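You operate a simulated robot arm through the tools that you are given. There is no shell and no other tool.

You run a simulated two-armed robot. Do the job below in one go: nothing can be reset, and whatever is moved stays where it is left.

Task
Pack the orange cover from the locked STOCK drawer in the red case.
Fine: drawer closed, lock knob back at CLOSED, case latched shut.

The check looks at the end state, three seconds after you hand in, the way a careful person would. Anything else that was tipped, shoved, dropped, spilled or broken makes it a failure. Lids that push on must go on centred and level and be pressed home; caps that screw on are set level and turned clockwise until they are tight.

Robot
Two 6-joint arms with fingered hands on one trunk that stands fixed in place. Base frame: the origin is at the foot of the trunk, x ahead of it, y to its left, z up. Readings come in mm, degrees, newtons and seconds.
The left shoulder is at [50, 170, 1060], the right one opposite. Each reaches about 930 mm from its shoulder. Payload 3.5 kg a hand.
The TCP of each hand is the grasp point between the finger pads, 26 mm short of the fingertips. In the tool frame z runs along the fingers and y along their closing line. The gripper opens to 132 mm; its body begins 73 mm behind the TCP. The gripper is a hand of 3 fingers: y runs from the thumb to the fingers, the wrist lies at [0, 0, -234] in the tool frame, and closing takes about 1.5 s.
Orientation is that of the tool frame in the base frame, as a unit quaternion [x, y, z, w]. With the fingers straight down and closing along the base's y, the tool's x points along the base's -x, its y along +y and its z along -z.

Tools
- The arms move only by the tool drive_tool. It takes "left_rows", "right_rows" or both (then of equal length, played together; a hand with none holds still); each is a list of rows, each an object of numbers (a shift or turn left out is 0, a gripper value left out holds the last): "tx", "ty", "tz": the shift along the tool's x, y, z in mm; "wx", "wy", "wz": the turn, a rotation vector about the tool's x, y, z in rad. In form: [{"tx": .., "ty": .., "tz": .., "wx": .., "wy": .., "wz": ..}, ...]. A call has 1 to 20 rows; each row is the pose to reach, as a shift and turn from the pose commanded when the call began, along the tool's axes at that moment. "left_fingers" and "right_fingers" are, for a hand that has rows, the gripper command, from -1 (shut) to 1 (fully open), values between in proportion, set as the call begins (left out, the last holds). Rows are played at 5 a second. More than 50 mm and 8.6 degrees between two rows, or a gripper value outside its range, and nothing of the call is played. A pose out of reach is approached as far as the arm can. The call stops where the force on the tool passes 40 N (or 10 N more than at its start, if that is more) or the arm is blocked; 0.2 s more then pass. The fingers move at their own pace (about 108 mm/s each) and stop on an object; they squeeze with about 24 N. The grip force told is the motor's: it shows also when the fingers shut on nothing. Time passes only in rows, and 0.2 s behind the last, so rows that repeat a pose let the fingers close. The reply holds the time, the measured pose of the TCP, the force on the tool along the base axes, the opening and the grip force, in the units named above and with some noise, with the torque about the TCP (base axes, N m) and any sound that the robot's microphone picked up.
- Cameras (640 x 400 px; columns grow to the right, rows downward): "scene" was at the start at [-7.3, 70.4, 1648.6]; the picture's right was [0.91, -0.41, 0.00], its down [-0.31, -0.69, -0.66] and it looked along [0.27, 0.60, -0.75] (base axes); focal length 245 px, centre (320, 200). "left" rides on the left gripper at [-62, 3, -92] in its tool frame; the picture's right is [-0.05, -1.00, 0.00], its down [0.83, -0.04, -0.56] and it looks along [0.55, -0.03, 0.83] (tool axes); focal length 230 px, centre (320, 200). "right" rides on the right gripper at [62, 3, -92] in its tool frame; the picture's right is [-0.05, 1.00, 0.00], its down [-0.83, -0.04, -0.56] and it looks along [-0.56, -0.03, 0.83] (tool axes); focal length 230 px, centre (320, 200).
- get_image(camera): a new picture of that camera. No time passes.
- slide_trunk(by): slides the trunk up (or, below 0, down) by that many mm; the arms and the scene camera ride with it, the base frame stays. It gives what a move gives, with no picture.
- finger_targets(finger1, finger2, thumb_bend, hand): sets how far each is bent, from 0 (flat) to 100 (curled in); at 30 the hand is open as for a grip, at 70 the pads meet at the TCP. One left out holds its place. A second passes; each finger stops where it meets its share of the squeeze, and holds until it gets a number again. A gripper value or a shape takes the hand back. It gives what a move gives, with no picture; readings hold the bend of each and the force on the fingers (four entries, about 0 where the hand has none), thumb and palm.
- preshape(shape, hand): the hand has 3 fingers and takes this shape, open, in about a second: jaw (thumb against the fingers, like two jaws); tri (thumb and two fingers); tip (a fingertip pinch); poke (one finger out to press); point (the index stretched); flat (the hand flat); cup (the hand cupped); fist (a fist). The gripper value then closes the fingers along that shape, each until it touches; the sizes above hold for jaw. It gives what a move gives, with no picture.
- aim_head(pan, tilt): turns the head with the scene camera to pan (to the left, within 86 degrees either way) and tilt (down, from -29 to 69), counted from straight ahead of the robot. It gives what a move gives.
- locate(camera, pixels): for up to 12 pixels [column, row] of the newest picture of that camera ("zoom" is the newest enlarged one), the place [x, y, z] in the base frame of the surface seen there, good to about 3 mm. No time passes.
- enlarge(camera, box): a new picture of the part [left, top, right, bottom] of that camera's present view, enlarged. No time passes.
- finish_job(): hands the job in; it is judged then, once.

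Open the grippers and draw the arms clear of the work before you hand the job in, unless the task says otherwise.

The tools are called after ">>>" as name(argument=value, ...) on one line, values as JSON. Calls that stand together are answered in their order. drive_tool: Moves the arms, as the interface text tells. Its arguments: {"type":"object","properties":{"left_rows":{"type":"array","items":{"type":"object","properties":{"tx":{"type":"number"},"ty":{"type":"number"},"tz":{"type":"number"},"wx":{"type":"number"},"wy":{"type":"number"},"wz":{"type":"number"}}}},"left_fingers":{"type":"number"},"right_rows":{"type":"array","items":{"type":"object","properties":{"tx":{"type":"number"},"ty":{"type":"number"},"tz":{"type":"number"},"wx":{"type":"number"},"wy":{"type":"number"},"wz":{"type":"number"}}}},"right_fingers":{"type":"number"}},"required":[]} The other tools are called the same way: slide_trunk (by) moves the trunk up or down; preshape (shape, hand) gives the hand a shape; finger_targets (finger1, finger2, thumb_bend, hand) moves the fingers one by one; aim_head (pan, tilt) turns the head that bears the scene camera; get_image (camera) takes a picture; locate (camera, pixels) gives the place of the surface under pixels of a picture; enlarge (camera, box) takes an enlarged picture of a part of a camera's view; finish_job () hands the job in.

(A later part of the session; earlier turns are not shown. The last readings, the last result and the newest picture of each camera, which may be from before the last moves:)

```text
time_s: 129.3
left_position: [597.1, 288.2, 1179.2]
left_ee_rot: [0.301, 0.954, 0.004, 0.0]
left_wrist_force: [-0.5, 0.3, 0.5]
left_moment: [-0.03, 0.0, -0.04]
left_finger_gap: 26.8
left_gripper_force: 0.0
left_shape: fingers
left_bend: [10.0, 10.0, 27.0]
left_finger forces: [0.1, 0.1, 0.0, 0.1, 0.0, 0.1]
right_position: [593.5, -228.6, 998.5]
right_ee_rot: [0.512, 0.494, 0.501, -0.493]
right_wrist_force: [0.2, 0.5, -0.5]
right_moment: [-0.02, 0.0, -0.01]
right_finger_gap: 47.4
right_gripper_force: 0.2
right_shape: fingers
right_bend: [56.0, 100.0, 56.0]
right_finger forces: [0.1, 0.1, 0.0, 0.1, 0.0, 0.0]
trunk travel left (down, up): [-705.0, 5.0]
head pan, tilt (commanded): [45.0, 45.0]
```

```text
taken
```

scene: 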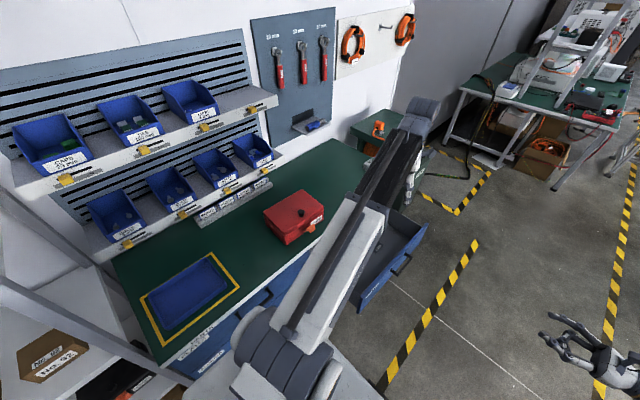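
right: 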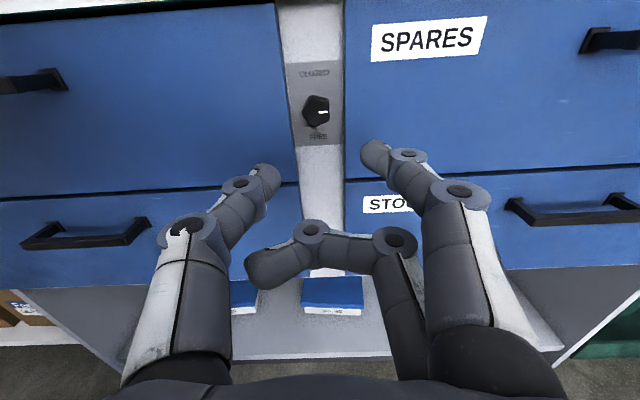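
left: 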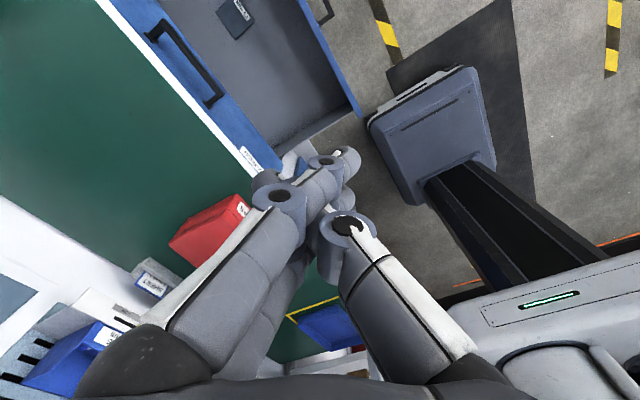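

Bends are now 10/10/27 but still crossed. I wiggle: thumb inward with fingers flat, then thumb flat, to walk them apart.

>>> finger_targets(hand="left", finger1=0, finger2=0, thumb_bend=60)

>>> get_image(camera="left")

>>> finger_targets(hand="left", finger1=0, finger2=0, thumb_bend=0)

>>> get_image(camera="left")

```text
time_s: 130.3
left_position: [596.7, 288.8, 1180.5]
left_ee_rot: [0.301, 0.954, 0.003, 0.0]
left_wrist_force: [-1.0, 0.7, 0.0]
left_moment: [0.01, 0.0, -0.04]
left_finger_gap: 28.8
left_gripper_force: 0.2
left_shape: fingers
left_bend: [8.0, 8.0, 63.0]
left_finger forces: [0.1, 0.1, 0.0, 0.1, 0.0, 0.0]
right_position: [592.3, -228.1, 998.1]
right_ee_rot: [0.511, 0.495, 0.5, -0.494]
right_wrist_force: [-0.8, -0.1, -0.1]
right_moment: [0.0, -0.03, -0.02]
right_finger_gap: 47.2
right_gripper_force: 0.1
right_shape: fingers
right_bend: [56.0, 100.0, 56.0]
right_finger forces: [0.1, 0.1, 0.0, 0.0, 0.1, 0.1]
trunk travel left (down, up): [-705.0, 5.0]
head pan, tilt (commanded): [45.0, 45.0]
```

```text
taken
```

left: 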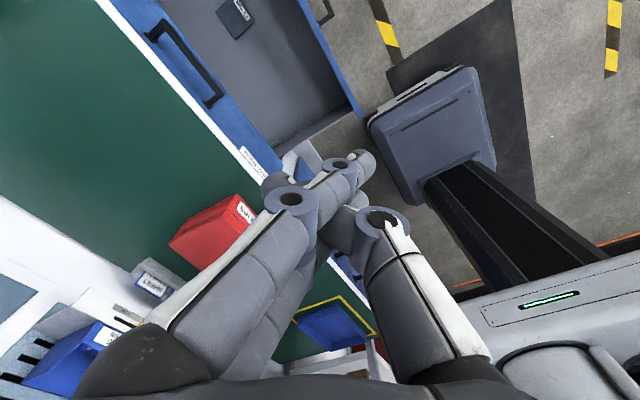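

```text
time_s: 131.3
left_position: [597.1, 287.9, 1179.8]
left_ee_rot: [0.301, 0.954, 0.003, 0.0]
left_wrist_force: [0.2, 0.5, -0.3]
left_moment: [0.04, 0.0, -0.01]
left_finger_gap: 26.3
left_gripper_force: 0.1
left_shape: fingers
left_bend: [7.0, 7.0, 28.0]
left_finger forces: [0.0, 0.1, 0.0, 0.0, 0.1, 0.0]
right_position: [593.0, -228.6, 997.9]
right_ee_rot: [0.511, 0.494, 0.501, -0.493]
right_wrist_force: [0.5, 0.7, 0.2]
right_moment: [0.01, 0.02, -0.03]
right_finger_gap: 47.6
right_gripper_force: 0.1
right_shape: fingers
right_bend: [56.0, 100.0, 56.0]
right_finger forces: [0.1, 0.0, 0.0, 0.0, 0.0, 0.0]
trunk travel left (down, up): [-705.0, 5.0]
head pan, tilt (commanded): [45.0, 45.0]
```

```text
taken
```

left: 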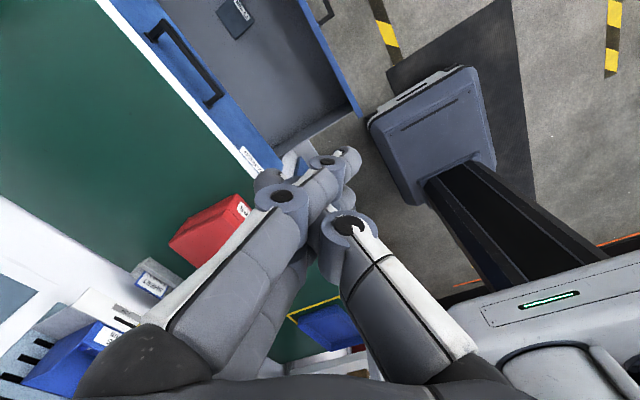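

The digits shift a little. I try the opposite: curl both fingers (which draws their knuckles back) while the thumb stays flat.

>>> finger_targets(hand="left", finger1=60, finger2=60, thumb_bend=60)

>>> get_image(camera="left")

>>> finger_targets(hand="left", finger1=100, finger2=100, thumb_bend=100)

>>> get_image(camera="left")

```text
time_s: 132.3
left_position: [598.1, 287.2, 1179.9]
left_ee_rot: [0.3, 0.954, 0.004, 0.001]
left_wrist_force: [-0.4, -0.5, -0.7]
left_moment: [0.0, 0.0, 0.02]
left_finger_gap: 36.6
left_gripper_force: 0.0
left_shape: fingers
left_bend: [62.0, 62.0, 63.0]
left_finger forces: [0.1, 0.0, 0.0, 0.0, 0.0, 0.0]
right_position: [592.9, -227.9, 997.6]
right_ee_rot: [0.512, 0.494, 0.5, -0.493]
right_wrist_force: [0.9, -0.1, -0.2]
right_moment: [-0.02, -0.02, -0.05]
right_finger_gap: 47.3
right_gripper_force: 0.1
right_shape: fingers
right_bend: [56.0, 100.0, 56.0]
right_finger forces: [0.1, 0.0, 0.1, 0.0, 0.1, 0.0]
trunk travel left (down, up): [-705.0, 5.0]
head pan, tilt (commanded): [45.0, 45.0]
```

```text
taken
```

left: 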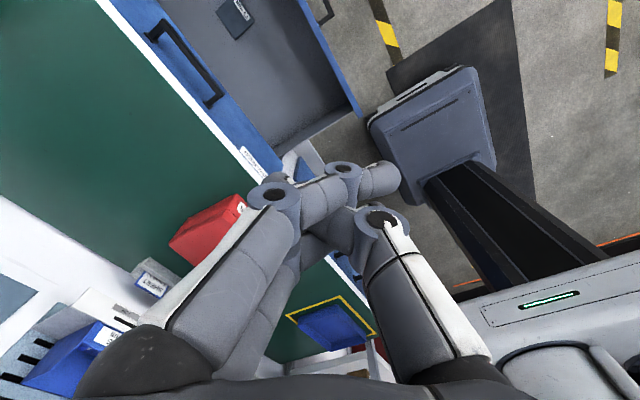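

```text
time_s: 133.3
left_position: [597.3, 287.7, 1180.1]
left_ee_rot: [0.301, 0.954, 0.004, 0.0]
left_wrist_force: [0.5, -0.8, 0.7]
left_moment: [0.0, 0.02, -0.02]
left_finger_gap: 44.7
left_gripper_force: 0.1
left_shape: fingers
left_bend: [91.0, 91.0, 96.0]
left_finger forces: [0.0, 0.0, 0.0, 0.1, 0.0, 0.1]
right_position: [593.0, -228.4, 997.9]
right_ee_rot: [0.512, 0.494, 0.501, -0.493]
right_wrist_force: [-0.4, 0.4, -0.2]
right_moment: [0.01, -0.02, 0.01]
right_finger_gap: 47.3
right_gripper_force: 0.0
right_shape: fingers
right_bend: [56.0, 100.0, 56.0]
right_finger forces: [0.1, 0.1, 0.0, 0.0, 0.0, 0.0]
trunk travel left (down, up): [-705.0, 5.0]
head pan, tilt (commanded): [45.0, 45.0]
```

```text
taken
```

left: 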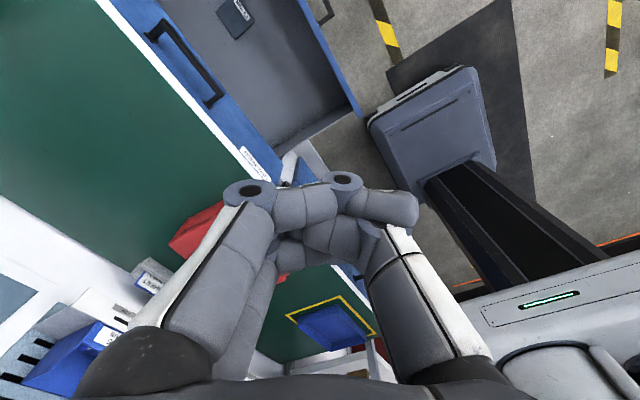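

Now the fingers lie in front of the curled thumb. I open just the fingers while the thumb stays curled.

>>> finger_targets(hand="left", finger1=30, finger2=30, thumb_bend=100)

>>> get_image(camera="left")

```text
time_s: 134.3
left_position: [597.3, 288.2, 1180.9]
left_ee_rot: [0.301, 0.954, 0.004, 0.0]
left_wrist_force: [0.3, 1.3, 0.6]
left_moment: [-0.02, -0.02, 0.01]
left_finger_gap: 43.6
left_gripper_force: 0.0
left_shape: fingers
left_bend: [36.0, 36.0, 96.0]
left_finger forces: [0.0, 0.0, 0.0, 0.0, 0.0, 0.0]
right_position: [592.5, -229.0, 997.5]
right_ee_rot: [0.511, 0.494, 0.501, -0.493]
right_wrist_force: [0.0, -0.8, -0.8]
right_moment: [-0.01, 0.04, 0.01]
right_finger_gap: 47.3
right_gripper_force: 0.2
right_shape: fingers
right_bend: [56.0, 100.0, 56.0]
right_finger forces: [0.0, 0.0, 0.1, 0.0, 0.0, 0.0]
trunk travel left (down, up): [-705.0, 5.0]
head pan, tilt (commanded): [45.0, 45.0]
```

```text
taken
```

left: 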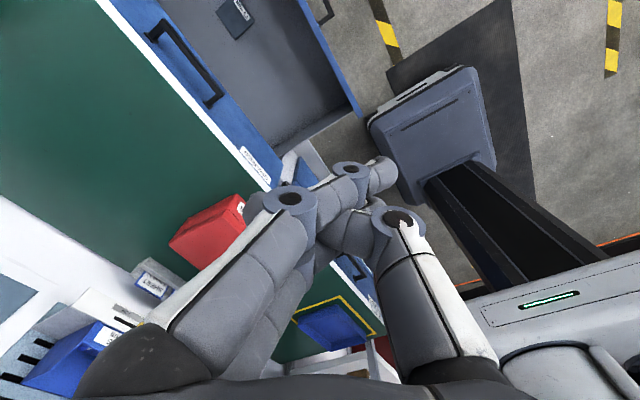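

The knuckles are still held. I go back to the fully curled state and then open only the thumb.

>>> finger_targets(hand="left", finger1=100, finger2=100, thumb_bend=100)

>>> finger_targets(hand="left", finger1=100, finger2=100, thumb_bend=0)

>>> get_image(camera="left")

```text
time_s: 135.3
left_position: [597.9, 287.3, 1178.5]
left_ee_rot: [0.301, 0.953, 0.003, 0.0]
left_wrist_force: [-1.0, -0.3, -0.9]
left_moment: [0.0, -0.02, 0.02]
left_finger_gap: 44.7
left_gripper_force: 0.0
left_shape: fingers
left_bend: [90.0, 91.0, 96.0]
left_finger forces: [0.0, 0.0, 0.1, 0.0, 0.1, 0.1]
right_position: [593.6, -228.9, 997.5]
right_ee_rot: [0.511, 0.494, 0.501, -0.493]
right_wrist_force: [-1.2, 0.1, -0.7]
right_moment: [0.0, -0.01, -0.03]
right_finger_gap: 47.4
right_gripper_force: 0.0
right_shape: fingers
right_bend: [56.0, 100.0, 56.0]
right_finger forces: [0.1, 0.1, 0.0, 0.0, 0.0, 0.0]
trunk travel left (down, up): [-705.0, 5.0]
head pan, tilt (commanded): [45.0, 45.0]
```

```text
time_s: 136.3
left_position: [596.6, 287.0, 1178.6]
left_ee_rot: [0.301, 0.954, 0.003, -0.001]
left_wrist_force: [-1.0, -0.6, -0.6]
left_moment: [0.02, 0.03, 0.04]
left_finger_gap: 45.1
left_gripper_force: 0.0
left_shape: fingers
left_bend: [97.0, 97.0, 26.0]
left_finger forces: [0.0, 0.0, 0.1, 0.0, 0.1, 0.0]
right_position: [592.9, -228.3, 996.8]
right_ee_rot: [0.511, 0.494, 0.502, -0.493]
right_wrist_force: [0.0, 0.1, -0.5]
right_moment: [0.0, -0.02, -0.01]
right_finger_gap: 47.2
right_gripper_force: 0.0
right_shape: fingers
right_bend: [56.0, 100.0, 56.0]
right_finger forces: [0.1, 0.1, 0.0, 0.0, 0.0, 0.1]
trunk travel left (down, up): [-705.0, 5.0]
head pan, tilt (commanded): [45.0, 45.0]
```

```text
taken
```

left: 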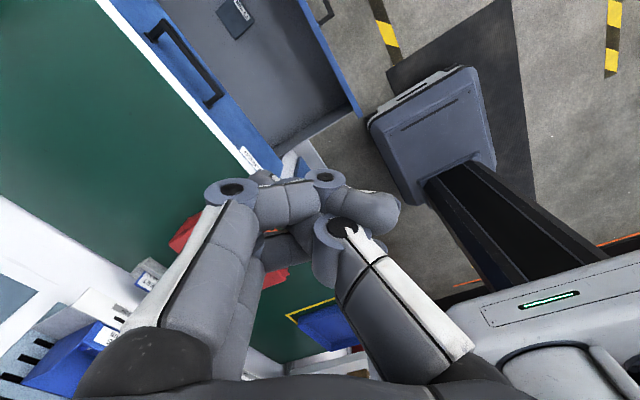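

I make one more attempt: from the fully curled state, open fingers and thumb partly together so their tips part.

>>> finger_targets(hand="left", finger1=100, finger2=100, thumb_bend=100)

>>> finger_targets(hand="left", finger1=100, finger2=30, thumb_bend=100)

>>> get_image(camera="left")

```text
time_s: 137.3
left_position: [597.5, 287.5, 1179.4]
left_ee_rot: [0.3, 0.954, 0.003, 0.0]
left_wrist_force: [0.3, -0.8, -0.2]
left_moment: [0.0, 0.04, -0.01]
left_finger_gap: 45.7
left_gripper_force: 0.1
left_shape: fingers
left_bend: [91.0, 91.0, 95.0]
left_finger forces: [0.0, 0.0, 0.0, 0.0, 0.0, 0.0]
right_position: [593.3, -228.8, 998.1]
right_ee_rot: [0.512, 0.494, 0.502, -0.493]
right_wrist_force: [0.3, -0.7, -0.4]
right_moment: [0.02, 0.03, -0.04]
right_finger_gap: 47.1
right_gripper_force: 0.0
right_shape: fingers
right_bend: [56.0, 100.0, 56.0]
right_finger forces: [0.1, 0.0, 0.0, 0.0, 0.0, 0.0]
trunk travel left (down, up): [-705.0, 5.0]
head pan, tilt (commanded): [45.0, 45.0]
```

```text
time_s: 138.3
left_position: [598.6, 287.0, 1179.3]
left_ee_rot: [0.3, 0.954, 0.004, 0.0]
left_wrist_force: [-0.9, 0.0, 0.1]
left_moment: [-0.02, -0.02, -0.04]
left_finger_gap: 45.3
left_gripper_force: 0.1
left_shape: fingers
left_bend: [90.0, 36.0, 98.0]
left_finger forces: [0.0, 0.1, 0.1, 0.0, 0.0, 0.1]
right_position: [592.3, -228.3, 997.2]
right_ee_rot: [0.511, 0.495, 0.501, -0.494]
right_wrist_force: [0.1, -0.5, -0.4]
right_moment: [0.02, -0.01, 0.0]
right_finger_gap: 47.1
right_gripper_force: 0.0
right_shape: fingers
right_bend: [56.0, 100.0, 56.0]
right_finger forces: [0.0, 0.1, 0.0, 0.1, 0.0, 0.0]
trunk travel left (down, up): [-705.0, 5.0]
head pan, tilt (commanded): [45.0, 45.0]
```

```text
taken
```

left: 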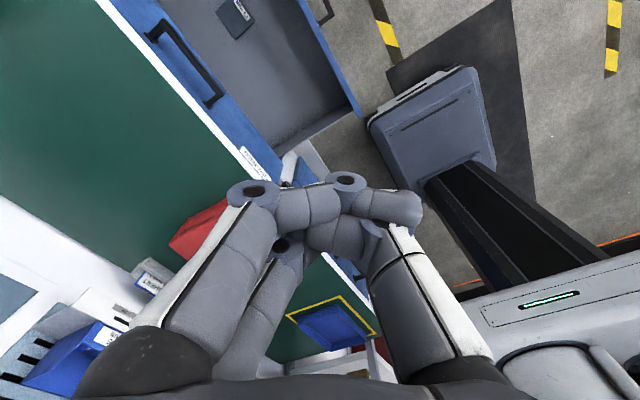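

I leave the left digits curled (they are compact and hold nothing) and park the left arm over the free bench strip again, retracing the earlier arc well above the closed case.

>>> drive_tool(left_rows=[{"tx": 43.7, "ty": -3.8, "wz": -0.047}, {"tx": 83.9, "ty": -7.5, "wz": -0.094}, {"tx": 122.9, "ty": -12.9, "wz": -0.141}, {"tx": 163.5, "ty": -7.1, "wz": -0.188}, {"tx": 205.3, "ty": 0.2, "wz": -0.235}, {"tx": 248.3, "ty": 9.2, "wz": -0.282}, {"tx": 291.2, "ty": 18.2, "wz": -0.329}, {"tx": 333, "ty": 25.5, "wz": -0.376}, {"tx": 375.3, "ty": 30.1, "wz": -0.423}, {"tx": 418.3, "ty": 30.4, "wz": -0.47}, {"tx": 463.6, "ty": 25.6, "wz": -0.517}, {"tx": 507.5, "ty": 13.1, "wz": -0.564}, {"tx": 545.4, "ty": -6, "wz": -0.611}, {"tx": 545.4, "ty": -6, "wz": -0.611}])

>>> get_image(camera="scene")

>>> get_image(camera="left")

```text
time_s: 141.3
left_position: [147.3, 595.4, 1181.0]
left_ee_rot: [0.001, 1.0, 0.003, 0.001]
left_wrist_force: [-0.7, -0.2, 0.3]
left_moment: [0.0, 0.01, -0.01]
left_finger_gap: 45.4
left_gripper_force: 0.0
left_shape: fingers
left_bend: [90.0, 36.0, 98.0]
left_finger forces: [0.0, 0.0, 0.0, 0.0, 0.1, 0.0]
right_position: [591.7, -227.9, 997.9]
right_ee_rot: [0.511, 0.494, 0.502, -0.493]
right_wrist_force: [-0.5, -0.7, 0.0]
right_moment: [0.01, 0.04, -0.02]
right_finger_gap: 47.3
right_gripper_force: 0.1
right_shape: fingers
right_bend: [56.0, 100.0, 56.0]
right_finger forces: [0.1, 0.0, 0.1, 0.0, 0.0, 0.0]
trunk travel left (down, up): [-705.0, 5.0]
head pan, tilt (commanded): [45.0, 45.0]
```

```text
taken
```

scene: 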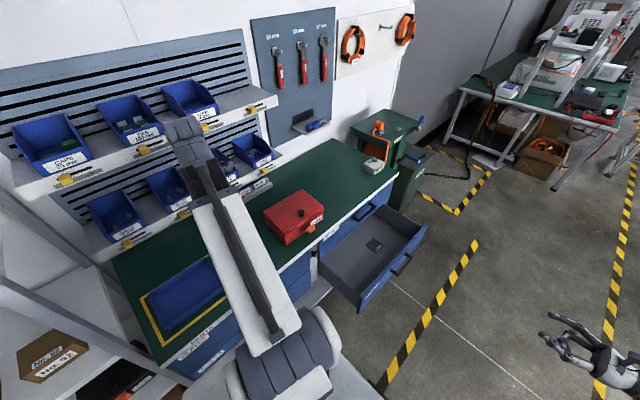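

```text
taken
```

left: 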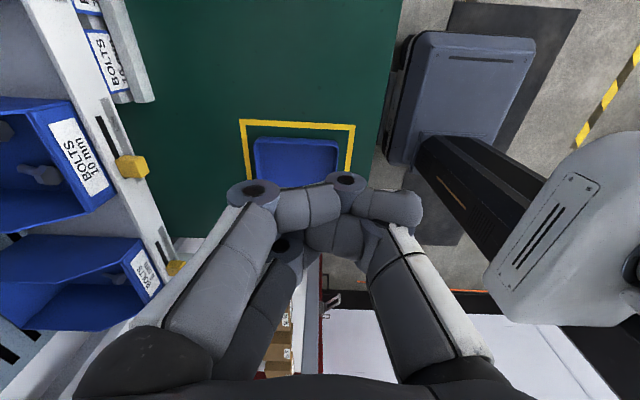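

The left arm is parked clear at (147,595,1181). I lower the trunk 230 mm (left tips stay ~70 mm above the bench) and set the right hand to a single-finger push shape.

>>> slide_trunk(by=-230)

>>> finger_targets(hand="right", finger1=65, finger2=100, thumb_bend=50)

>>> drive_tool(right_rows=[{"tx": 10, "ty": 6, "tz": 36}, {"tx": 20, "ty": 12, "tz": 72}, {"tx": 31, "ty": 18, "tz": 108}, {"tx": 41, "ty": 24, "tz": 144}, {"tx": 51, "ty": 30, "tz": 180}, {"tx": 61, "ty": 36, "tz": 216}, {"tx": 72, "ty": 42, "tz": 252}, {"tx": 82, "ty": 48, "tz": 288}, {"tx": 88, "ty": 25, "tz": 319}, {"tx": 94, "ty": 2, "tz": 350}, {"tx": 100, "ty": -22, "tz": 381}, {"tx": 107, "ty": -45, "tz": 412}, {"tx": 113, "ty": -68, "tz": 443}, {"tx": 119, "ty": -92, "tz": 474}, {"tx": 125, "ty": -115, "tz": 505}, {"tx": 131, "ty": -138, "tz": 536}, {"tx": 137, "ty": -162, "tz": 568}, {"tx": 137, "ty": -162, "tz": 568}])

>>> get_image(camera="right")

>>> get_image(camera="scene")

```text
time_s: 143.7
left_position: [148.4, 596.6, 949.7]
left_ee_rot: [0.001, 1.0, 0.002, 0.001]
left_wrist_force: [-0.4, 0.1, 1.2]
left_moment: [0.0, 0.01, -0.02]
left_finger_gap: 45.1
left_gripper_force: 0.1
left_shape: fingers
left_bend: [90.0, 36.0, 98.0]
left_finger forces: [0.0, 0.0, 0.0, 0.1, 0.0, 0.0]
right_position: [593.0, -228.3, 767.2]
right_ee_rot: [0.511, 0.494, 0.501, -0.494]
right_wrist_force: [0.3, 0.2, -0.1]
right_moment: [0.03, 0.0, 0.01]
right_finger_gap: 47.3
right_gripper_force: 0.1
right_shape: fingers
right_bend: [56.0, 100.0, 56.0]
right_finger forces: [0.0, 0.0, 0.0, 0.0, 0.1, 0.1]
trunk travel left (down, up): [-475.0, 235.0]
head pan, tilt (commanded): [45.0, 45.0]
```

```text
time_s: 144.7
left_position: [147.2, 597.4, 951.2]
left_ee_rot: [0.001, 1.0, 0.003, 0.002]
left_wrist_force: [-0.7, -0.1, 0.1]
left_moment: [0.0, 0.01, 0.0]
left_finger_gap: 45.3
left_gripper_force: 0.0
left_shape: fingers
left_bend: [90.0, 36.0, 98.0]
left_finger forces: [0.0, 0.0, 0.0, 0.1, 0.0, 0.1]
right_position: [593.4, -228.4, 768.3]
right_ee_rot: [0.511, 0.494, 0.501, -0.493]
right_wrist_force: [-1.7, -0.7, 0.9]
right_moment: [0.05, 0.01, 0.0]
right_finger_gap: 43.8
right_gripper_force: 0.1
right_shape: fingers
right_bend: [65.0, 100.0, 50.0]
right_finger forces: [0.0, 0.0, 0.1, 0.0, 0.1, 0.0]
trunk travel left (down, up): [-475.0, 235.0]
head pan, tilt (commanded): [45.0, 45.0]
```

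```text
time_s: 148.5
left_position: [147.7, 596.2, 950.4]
left_ee_rot: [0.0, 1.0, 0.003, 0.001]
left_wrist_force: [-0.5, 0.9, 0.6]
left_moment: [-0.06, 0.01, 0.0]
left_finger_gap: 45.3
left_gripper_force: 0.0
left_shape: fingers
left_bend: [90.0, 36.0, 98.0]
left_finger forces: [0.0, 0.0, 0.0, 0.0, 0.0, 0.1]
right_position: [446.0, 345.0, 902.4]
right_ee_rot: [0.512, 0.494, 0.502, -0.493]
right_wrist_force: [0.8, -0.7, -0.2]
right_moment: [0.0, -0.02, 0.0]
right_finger_gap: 43.6
right_gripper_force: 0.0
right_shape: fingers
right_bend: [65.0, 100.0, 50.0]
right_finger forces: [0.0, 0.0, 0.0, 0.0, 0.1, 0.0]
trunk travel left (down, up): [-475.0, 235.0]
head pan, tilt (commanded): [45.0, 45.0]
```

```text
taken
```

right: 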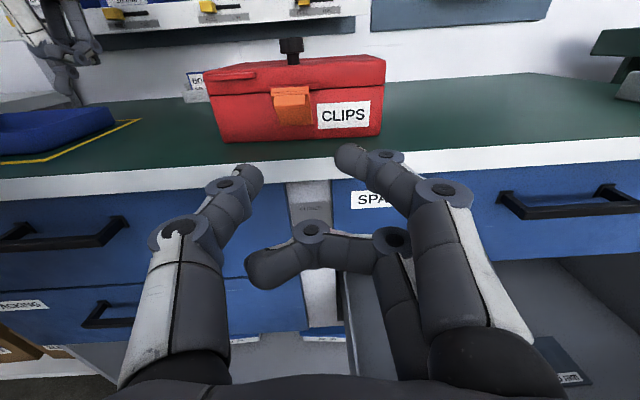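

```text
taken
```

scene: 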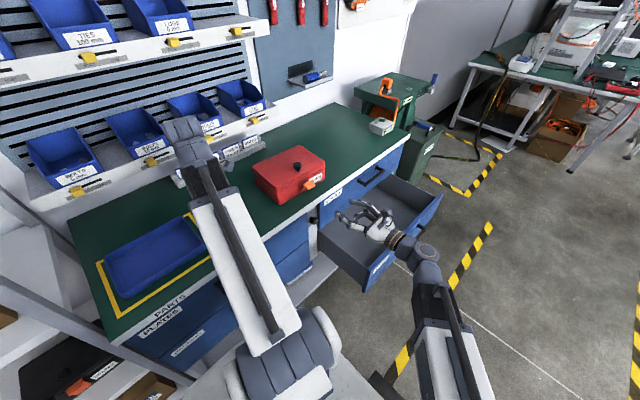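

The right camera has a clear front view of the case with the latch at (292,107). I zoom and locate the latch and my fingertip.

>>> enlarge(camera="right", box=[200, 30, 400, 155])

>>> locate(camera="right", pixels=[[290, 92], [273, 95], [308, 92], [292, 118], [278, 112], [306, 112], [350, 152], [345, 162], [300, 125], [292, 100], [375, 170], [253, 175]])

```text
3.20 times, centred on (300, 92) of right
```

zoom: 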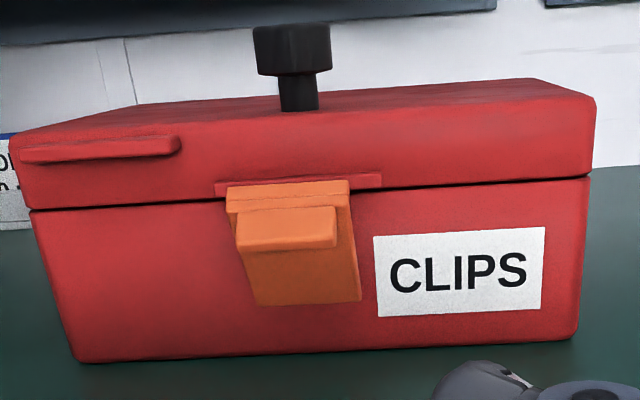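

```text
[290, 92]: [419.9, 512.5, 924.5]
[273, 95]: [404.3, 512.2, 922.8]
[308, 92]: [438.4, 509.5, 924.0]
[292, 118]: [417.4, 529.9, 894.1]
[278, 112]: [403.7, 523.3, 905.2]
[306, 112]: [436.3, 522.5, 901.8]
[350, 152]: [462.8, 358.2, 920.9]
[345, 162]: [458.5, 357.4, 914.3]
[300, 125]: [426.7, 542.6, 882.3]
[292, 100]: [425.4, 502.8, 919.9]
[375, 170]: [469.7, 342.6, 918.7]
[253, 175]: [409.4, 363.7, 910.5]
```

The latch plate runs from (540,886) up to (512,924) with its tab end near (421,500,915); the ridge sits just above on the lid. I bring the right fingertip in front of the tab.

>>> drive_tool(right_rows=[{"tx": 0.4, "ty": -11, "tz": 31}, {"tx": 0.8, "ty": -22, "tz": 62}, {"tx": 1.2, "ty": -33, "tz": 93}, {"tx": 1.7, "ty": -43.5, "tz": 112}, {"tx": 1.7, "ty": -43.5, "tz": 118}, {"tx": 1.7, "ty": -43.5, "tz": 118}])

>>> get_image(camera="right")

>>> enlarge(camera="right", box=[230, 60, 430, 185])

```text
time_s: 149.9
left_position: [147.4, 597.0, 950.1]
left_ee_rot: [0.001, 1.0, 0.002, 0.001]
left_wrist_force: [-0.4, 0.2, -0.6]
left_moment: [0.01, 0.0, -0.04]
left_finger_gap: 45.2
left_gripper_force: 0.2
left_shape: fingers
left_bend: [90.0, 36.0, 98.0]
left_finger forces: [0.0, 0.0, 0.1, 0.1, 0.0, 0.0]
right_position: [404.9, 465.3, 901.2]
right_ee_rot: [0.51, 0.495, 0.501, -0.494]
right_wrist_force: [-0.2, 0.5, -0.5]
right_moment: [0.0, 0.03, 0.02]
right_finger_gap: 43.5
right_gripper_force: 0.0
right_shape: fingers
right_bend: [65.0, 100.0, 50.0]
right_finger forces: [0.0, 0.0, 0.0, 0.0, 0.0, 0.1]
trunk travel left (down, up): [-475.0, 235.0]
head pan, tilt (commanded): [45.0, 45.0]
```

```text
taken
```

right: 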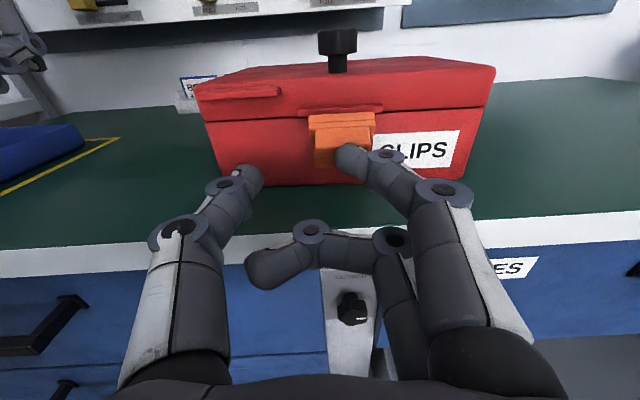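

```text
3.20 times, centred on (330, 122) of right
```

zoom: 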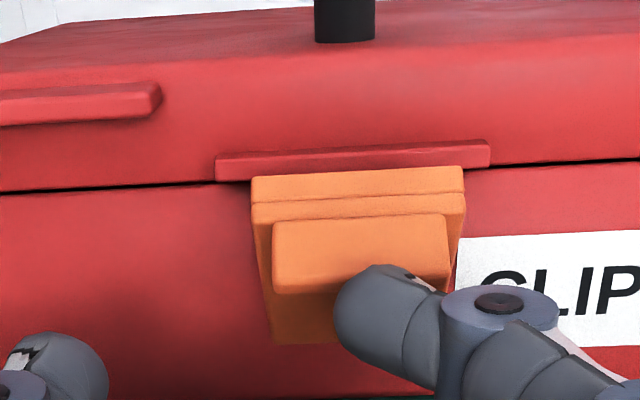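

I measure the fingertip against the tab from this view.

>>> locate(camera="zoom", pixels=[[380, 272], [350, 290], [340, 320], [400, 300], [360, 230], [360, 280], [290, 255], [440, 250], [350, 165], [350, 185], [350, 160], [290, 330]])

```text
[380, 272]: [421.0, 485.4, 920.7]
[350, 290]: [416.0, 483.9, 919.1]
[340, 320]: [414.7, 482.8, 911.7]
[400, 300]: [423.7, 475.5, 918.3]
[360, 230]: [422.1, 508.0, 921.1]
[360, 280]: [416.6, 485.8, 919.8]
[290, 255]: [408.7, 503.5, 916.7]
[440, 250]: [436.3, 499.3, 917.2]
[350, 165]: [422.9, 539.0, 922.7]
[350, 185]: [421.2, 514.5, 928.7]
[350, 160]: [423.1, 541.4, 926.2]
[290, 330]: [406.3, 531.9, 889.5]
```

The fingertip (421,487,914) faces the tab end (421,500,915). I push +y while following the latch's arc slightly upward.

>>> drive_tool(right_rows=[{"tx": 2, "tz": 7}, {"tx": 3, "tz": 13}, {"tx": 5, "tz": 18}, {"tx": 8, "tz": 23}, {"tx": 12, "tz": 28}, {"tx": 15, "tz": 32}, {"tx": 15, "tz": 32}])

>>> get_image(camera="right")

>>> enlarge(camera="right", box=[230, 60, 430, 185])

```text
time_s: 151.5
left_position: [146.1, 597.2, 950.4]
left_ee_rot: [0.0, 1.0, 0.003, 0.001]
left_wrist_force: [-0.1, 0.6, 0.4]
left_moment: [-0.01, 0.0, 0.0]
left_finger_gap: 45.3
left_gripper_force: 0.0
left_shape: fingers
left_bend: [90.0, 36.0, 98.0]
left_finger forces: [0.0, 0.0, 0.0, 0.0, 0.0, 0.0]
right_position: [406.5, 497.6, 915.5]
right_ee_rot: [0.511, 0.495, 0.501, -0.494]
right_wrist_force: [-0.3, -0.8, -1.7]
right_moment: [-0.02, 0.01, 0.0]
right_finger_gap: 43.0
right_gripper_force: 1.5
right_shape: fingers
right_bend: [65.0, 100.0, 50.0]
right_finger forces: [2.2, 0.0, 0.0, 0.1, 0.1, 0.0]
trunk travel left (down, up): [-475.0, 235.0]
head pan, tilt (commanded): [45.0, 45.0]
```

```text
taken
```

right: 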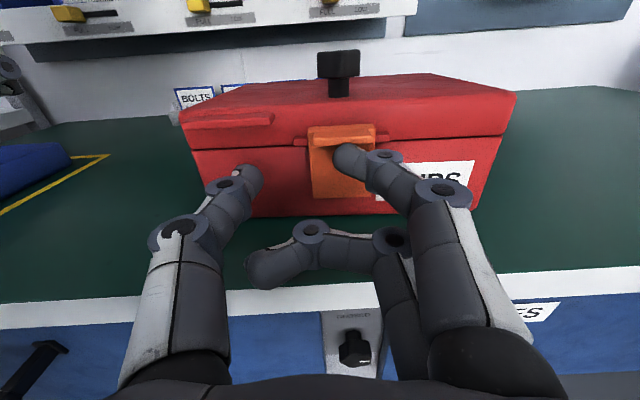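

```text
3.20 times, centred on (330, 122) of right
```

zoom: 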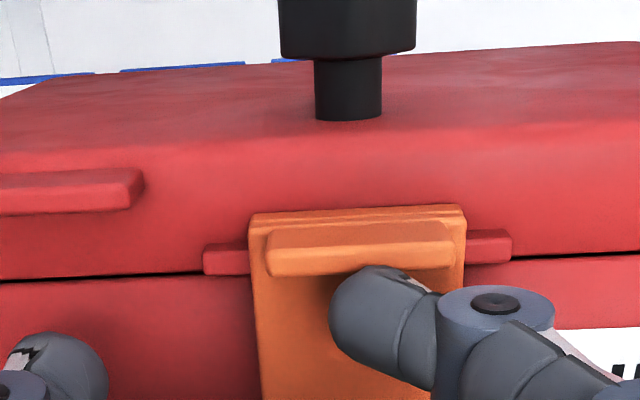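

The latch is nearly upright with its hook over the ridge. I push a little further to snap it home.

>>> drive_tool(right_rows=[{"tz": 2}, {"tz": 4}, {"tz": 6}, {"tz": 8}, {"tz": 10}, {"tz": 12}, {"tz": 12}])

>>> enlarge(camera="right", box=[230, 60, 430, 185])

```text
time_s: 153.1
left_position: [147.8, 596.0, 951.9]
left_ee_rot: [0.001, 1.0, 0.003, 0.001]
left_wrist_force: [-0.1, 0.1, 0.7]
left_moment: [0.0, -0.02, -0.02]
left_finger_gap: 44.9
left_gripper_force: 0.0
left_shape: fingers
left_bend: [90.0, 36.0, 98.0]
left_finger forces: [0.0, 0.1, 0.0, 0.1, 0.0, 0.0]
right_position: [407.8, 508.1, 915.4]
right_ee_rot: [0.511, 0.494, 0.501, -0.493]
right_wrist_force: [0.1, -0.8, -1.7]
right_moment: [-0.02, 0.02, -0.03]
right_finger_gap: 43.1
right_gripper_force: 1.0
right_shape: fingers
right_bend: [65.0, 100.0, 50.0]
right_finger forces: [2.1, 0.0, 0.0, 0.0, 0.1, 0.0]
trunk travel left (down, up): [-475.0, 235.0]
head pan, tilt (commanded): [45.0, 45.0]
```

```text
3.20 times, centred on (330, 122) of right
```

zoom: 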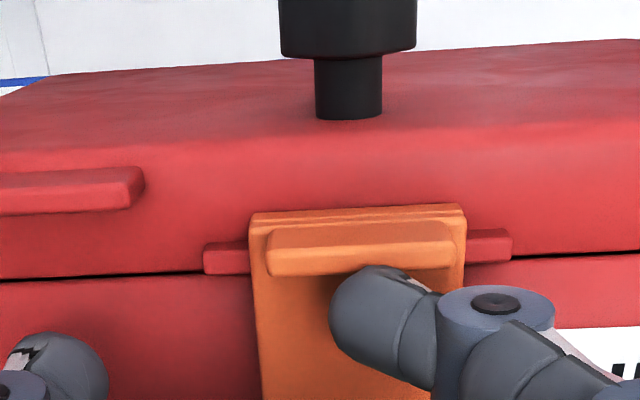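

The picture relative to the hand hasn't changed, so the case itself may have slid back. I measure where the case is now.

>>> get_image(camera="right")

>>> locate(camera="right", pixels=[[230, 170], [275, 160], [490, 125], [345, 135], [315, 132], [320, 185], [230, 105], [440, 78], [350, 210], [300, 135], [345, 130], [338, 70]])

>>> enlarge(camera="scene", box=[220, 120, 380, 220])

```text
taken
```

right: 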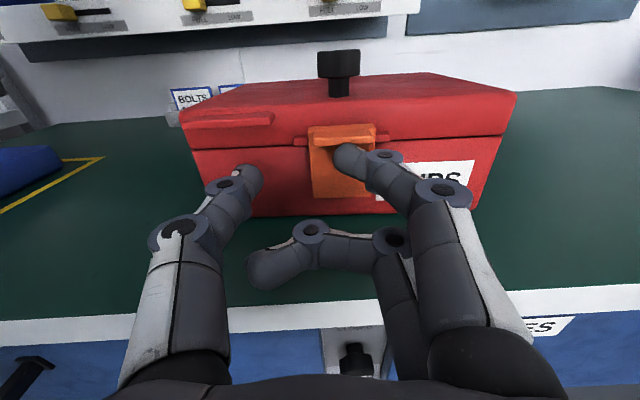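

```text
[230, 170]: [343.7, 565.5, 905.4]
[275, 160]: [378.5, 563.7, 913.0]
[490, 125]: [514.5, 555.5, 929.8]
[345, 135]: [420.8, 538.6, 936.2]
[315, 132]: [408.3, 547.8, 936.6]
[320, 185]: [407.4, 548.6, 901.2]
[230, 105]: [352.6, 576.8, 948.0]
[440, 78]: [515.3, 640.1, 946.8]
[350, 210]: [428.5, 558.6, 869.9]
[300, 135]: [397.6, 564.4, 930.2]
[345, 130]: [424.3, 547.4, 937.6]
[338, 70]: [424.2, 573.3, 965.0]
```

```text
4.00 times, centred on (300, 170) of scene
```

zoom: 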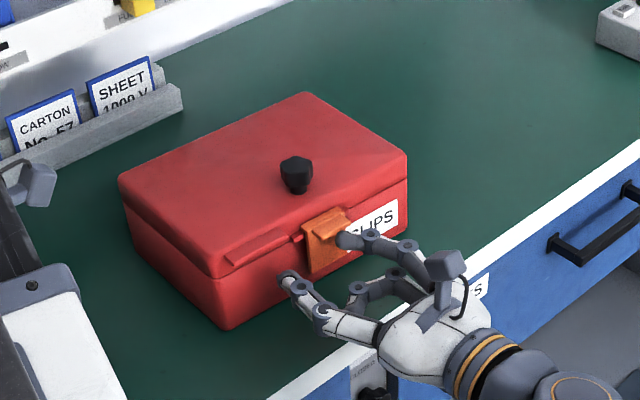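

The case slid back about 10 mm with only ~2 N, and the flap is upright. I back the finger off to see whether the latch stays closed.

>>> drive_tool(right_rows=[{"tz": -10}, {"tz": -25}, {"tz": -45}, {"tz": -70}, {"tz": -70}])

>>> get_image(camera="right")

>>> enlarge(camera="right", box=[220, 50, 420, 175])

>>> enlarge(camera="scene", box=[260, 150, 340, 200])

```text
time_s: 154.3
left_position: [146.9, 596.5, 952.6]
left_ee_rot: [0.0, 1.0, 0.002, 0.0]
left_wrist_force: [0.5, -0.8, -0.1]
left_moment: [0.03, -0.01, 0.0]
left_finger_gap: 45.2
left_gripper_force: 0.1
left_shape: fingers
left_bend: [90.0, 36.0, 98.0]
left_finger forces: [0.0, 0.0, 0.1, 0.0, 0.0, 0.1]
right_position: [406.6, 438.0, 915.0]
right_ee_rot: [0.511, 0.494, 0.502, -0.493]
right_wrist_force: [0.6, 0.2, 0.3]
right_moment: [0.0, -0.01, 0.02]
right_finger_gap: 43.3
right_gripper_force: 0.1
right_shape: fingers
right_bend: [65.0, 100.0, 50.0]
right_finger forces: [0.1, 0.1, 0.1, 0.0, 0.0, 0.0]
trunk travel left (down, up): [-475.0, 235.0]
head pan, tilt (commanded): [45.0, 45.0]
```

```text
taken
```

right: 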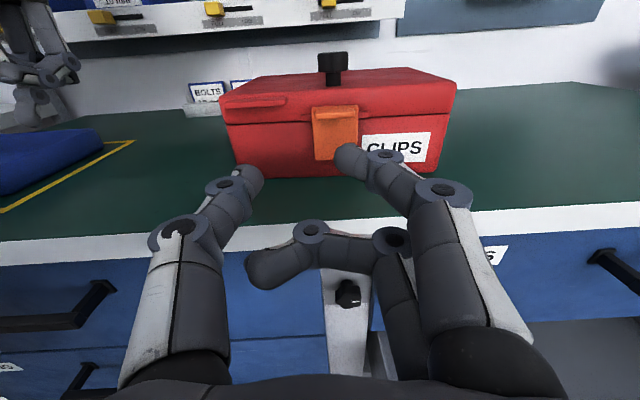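

```text
3.20 times, centred on (320, 112) of right
```

zoom: 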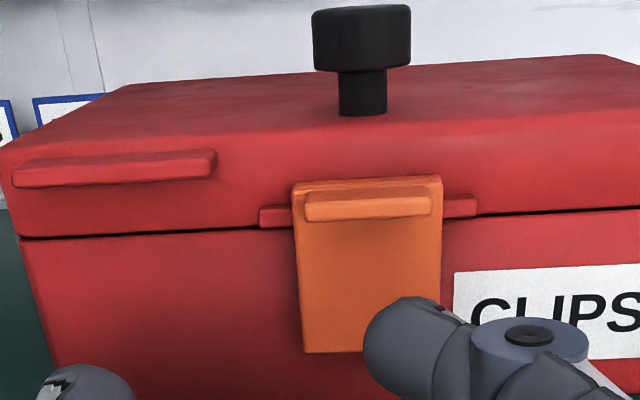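

```text
8.00 times, centred on (300, 175) of scene
```

zoom: 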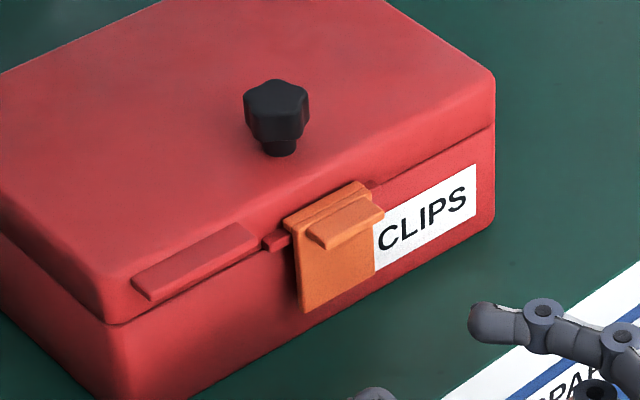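

The latch stays up over the ridge after release. I measure the flap's plane against the case front to see if it is fully home.

>>> locate(camera="right", pixels=[[330, 112], [330, 125], [330, 140], [330, 155], [318, 110], [355, 112], [300, 150], [300, 118], [375, 140], [303, 117], [365, 115], [330, 108]])

>>> enlarge(camera="right", box=[290, 90, 380, 170])

```text
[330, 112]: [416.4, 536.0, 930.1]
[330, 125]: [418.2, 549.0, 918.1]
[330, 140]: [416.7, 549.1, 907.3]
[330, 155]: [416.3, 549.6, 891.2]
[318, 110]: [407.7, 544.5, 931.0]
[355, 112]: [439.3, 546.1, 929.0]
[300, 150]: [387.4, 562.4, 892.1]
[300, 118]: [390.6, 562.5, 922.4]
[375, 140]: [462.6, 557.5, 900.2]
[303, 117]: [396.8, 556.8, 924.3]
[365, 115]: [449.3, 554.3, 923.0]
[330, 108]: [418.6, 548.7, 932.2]
```

```text
5.00 times, centred on (335, 130) of right
```

zoom: 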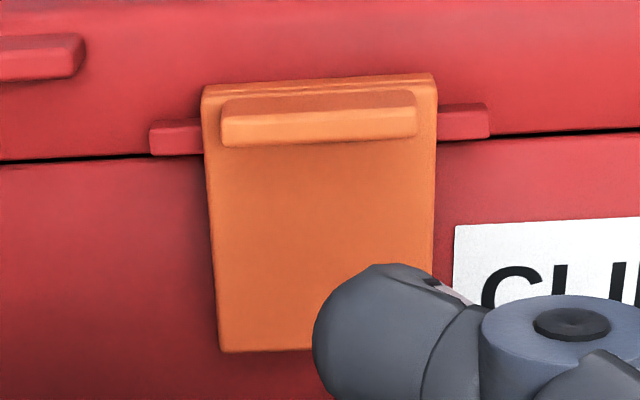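

The flap is vertical and parallel to the case front with its hook over the ridge: latched. Now I bring the right hand round in front of the STOCK drawer's left end to push it shut.

>>> drive_tool(right_rows=[{"tx": -15, "ty": 10, "tz": -30}, {"tx": -45, "ty": 28, "tz": -58}, {"tx": -80, "ty": 46, "tz": -84}, {"tx": -115, "ty": 64, "tz": -108}, {"tx": -140, "ty": 72, "tz": -137}, {"tx": -165, "ty": 80, "tz": -166}, {"tx": -190, "ty": 88, "tz": -195}, {"tx": -215, "ty": 94, "tz": -223}, {"tx": -250, "ty": 94, "tz": -240}, {"tx": -285, "ty": 94, "tz": -248}, {"tx": -315, "ty": 94, "tz": -248}, {"tx": -315, "ty": 94, "tz": -248}])

>>> finger_targets(hand="right", finger1=60, finger2=100, thumb_bend=60)

>>> get_image(camera="right")

>>> get_image(camera="scene")

```text
time_s: 156.9
left_position: [147.9, 597.2, 950.9]
left_ee_rot: [0.0, 1.0, 0.002, 0.001]
left_wrist_force: [0.0, 0.3, -0.5]
left_moment: [0.0, 0.05, 0.01]
left_finger_gap: 44.9
left_gripper_force: 0.0
left_shape: fingers
left_bend: [90.0, 36.0, 98.0]
left_finger forces: [0.1, 0.0, 0.0, 0.0, 0.0, 0.0]
right_position: [490.1, 185.4, 600.7]
right_ee_rot: [0.511, 0.494, 0.501, -0.493]
right_wrist_force: [-0.7, 0.1, -0.4]
right_moment: [0.0, -0.04, -0.02]
right_finger_gap: 43.5
right_gripper_force: 0.0
right_shape: fingers
right_bend: [65.0, 100.0, 50.0]
right_finger forces: [0.1, 0.2, 0.1, 0.0, 0.0, 0.0]
trunk travel left (down, up): [-475.0, 235.0]
head pan, tilt (commanded): [45.0, 45.0]
```

```text
time_s: 157.9
left_position: [147.9, 596.2, 950.8]
left_ee_rot: [0.0, 1.0, 0.003, 0.001]
left_wrist_force: [-0.7, 0.4, 0.5]
left_moment: [0.02, -0.01, 0.01]
left_finger_gap: 45.0
left_gripper_force: 0.1
left_shape: fingers
left_bend: [90.0, 36.0, 98.0]
left_finger forces: [0.0, 0.1, 0.0, 0.0, 0.0, 0.0]
right_position: [489.6, 184.6, 601.7]
right_ee_rot: [0.511, 0.494, 0.501, -0.493]
right_wrist_force: [0.2, -0.7, 0.4]
right_moment: [0.02, 0.02, 0.01]
right_finger_gap: 34.8
right_gripper_force: 0.0
right_shape: fingers
right_bend: [60.0, 100.0, 60.0]
right_finger forces: [0.0, 0.0, 0.1, 0.0, 0.0, 0.0]
trunk travel left (down, up): [-475.0, 235.0]
head pan, tilt (commanded): [45.0, 45.0]
```

```text
taken
```

right: 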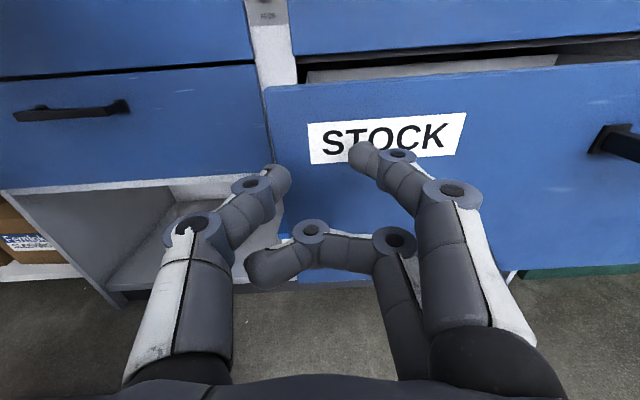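

```text
taken
```

scene: 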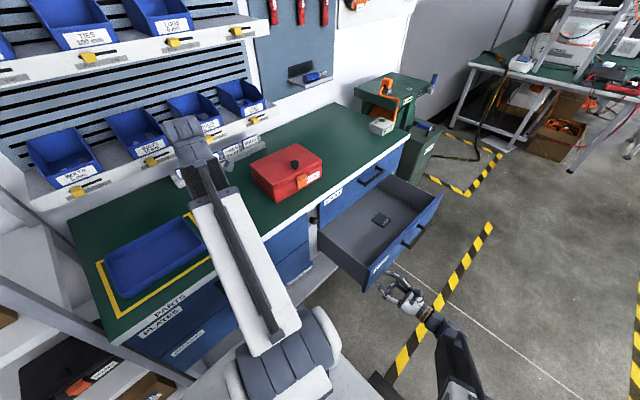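

Hand is in front of the drawer. I shift 15 mm right and push the drawer in along +y at a gentle pace.

>>> drive_tool(right_rows=[{"ty": 8, "tz": 12}, {"ty": 15, "tz": 26}, {"ty": 15, "tz": 36}, {"ty": 15, "tz": 50}, {"ty": 15, "tz": 66}, {"ty": 15, "tz": 83}, {"ty": 15, "tz": 100}, {"ty": 15, "tz": 117}, {"ty": 15, "tz": 134}, {"ty": 15, "tz": 151}, {"ty": 15, "tz": 168}, {"ty": 15, "tz": 185}, {"ty": 15, "tz": 202}, {"ty": 15, "tz": 219}, {"ty": 15, "tz": 234}, {"ty": 15, "tz": 245}, {"ty": 15, "tz": 250}, {"ty": 15, "tz": 250}])

>>> get_image(camera="right")

>>> get_image(camera="scene")

```text
time_s: 161.7
left_position: [147.5, 596.4, 951.3]
left_ee_rot: [0.0, 1.0, 0.003, 0.001]
left_wrist_force: [-0.6, -0.1, 0.4]
left_moment: [0.05, 0.0, 0.04]
left_finger_gap: 45.2
left_gripper_force: 0.0
left_shape: fingers
left_bend: [90.0, 36.0, 98.0]
left_finger forces: [0.0, 0.0, 0.0, 0.0, 0.1, 0.0]
right_position: [507.1, 430.1, 604.2]
right_ee_rot: [0.513, 0.493, 0.502, -0.492]
right_wrist_force: [0.5, -1.4, -0.9]
right_moment: [-0.02, -0.02, 0.03]
right_finger_gap: 34.3
right_gripper_force: 0.9
right_shape: fingers
right_bend: [60.0, 100.0, 60.0]
right_finger forces: [0.0, 0.1, 0.1, 0.0, 1.0, 0.0]
right hand out of reach, approached as far as the arm can: row 16, 17, 18
trunk travel left (down, up): [-475.0, 235.0]
head pan, tilt (commanded): [45.0, 45.0]
```

```text
taken
```

right: 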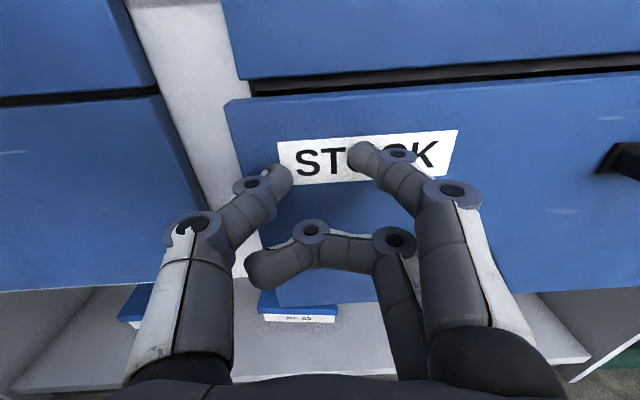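

```text
taken
```

scene: 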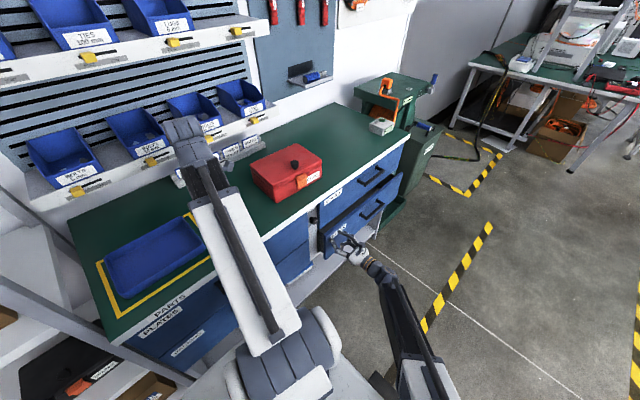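

The arm's straight-ahead reach ended with the drawer ~50 mm short. I back off slightly, yaw the hand 30° so the wrist sits nearer, then continue pushing.

>>> drive_tool(right_rows=[{"tz": -15}, {"tz": -28, "wx": -0.1}, {"ty": -2, "tz": -28, "wx": -0.24}, {"ty": -4, "tz": -26, "wx": -0.38}, {"ty": -5, "tz": -22, "wx": -0.5236}, {"ty": -5, "tz": -22, "wx": -0.5236}])

>>> get_image(camera="right")

```text
time_s: 163.1
left_position: [148.2, 596.4, 949.9]
left_ee_rot: [0.0, 1.0, 0.003, 0.001]
left_wrist_force: [0.3, 0.4, 0.2]
left_moment: [-0.01, 0.0, 0.0]
left_finger_gap: 45.1
left_gripper_force: 0.2
left_shape: fingers
left_bend: [90.0, 36.0, 98.0]
left_finger forces: [0.0, 0.0, 0.1, 0.0, 0.0, 0.0]
right_position: [501.8, 408.1, 604.4]
right_ee_rot: [0.621, 0.347, 0.612, -0.344]
right_wrist_force: [-0.3, 0.4, 0.4]
right_moment: [0.02, -0.01, 0.03]
right_finger_gap: 34.6
right_gripper_force: 0.0
right_shape: fingers
right_bend: [60.0, 100.0, 60.0]
right_finger forces: [0.0, 0.0, 0.1, 0.0, 0.0, 0.0]
trunk travel left (down, up): [-475.0, 235.0]
head pan, tilt (commanded): [45.0, 45.0]
```

```text
taken
```

right: 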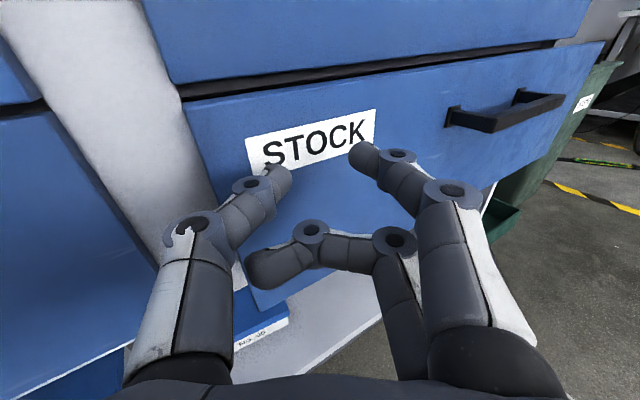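

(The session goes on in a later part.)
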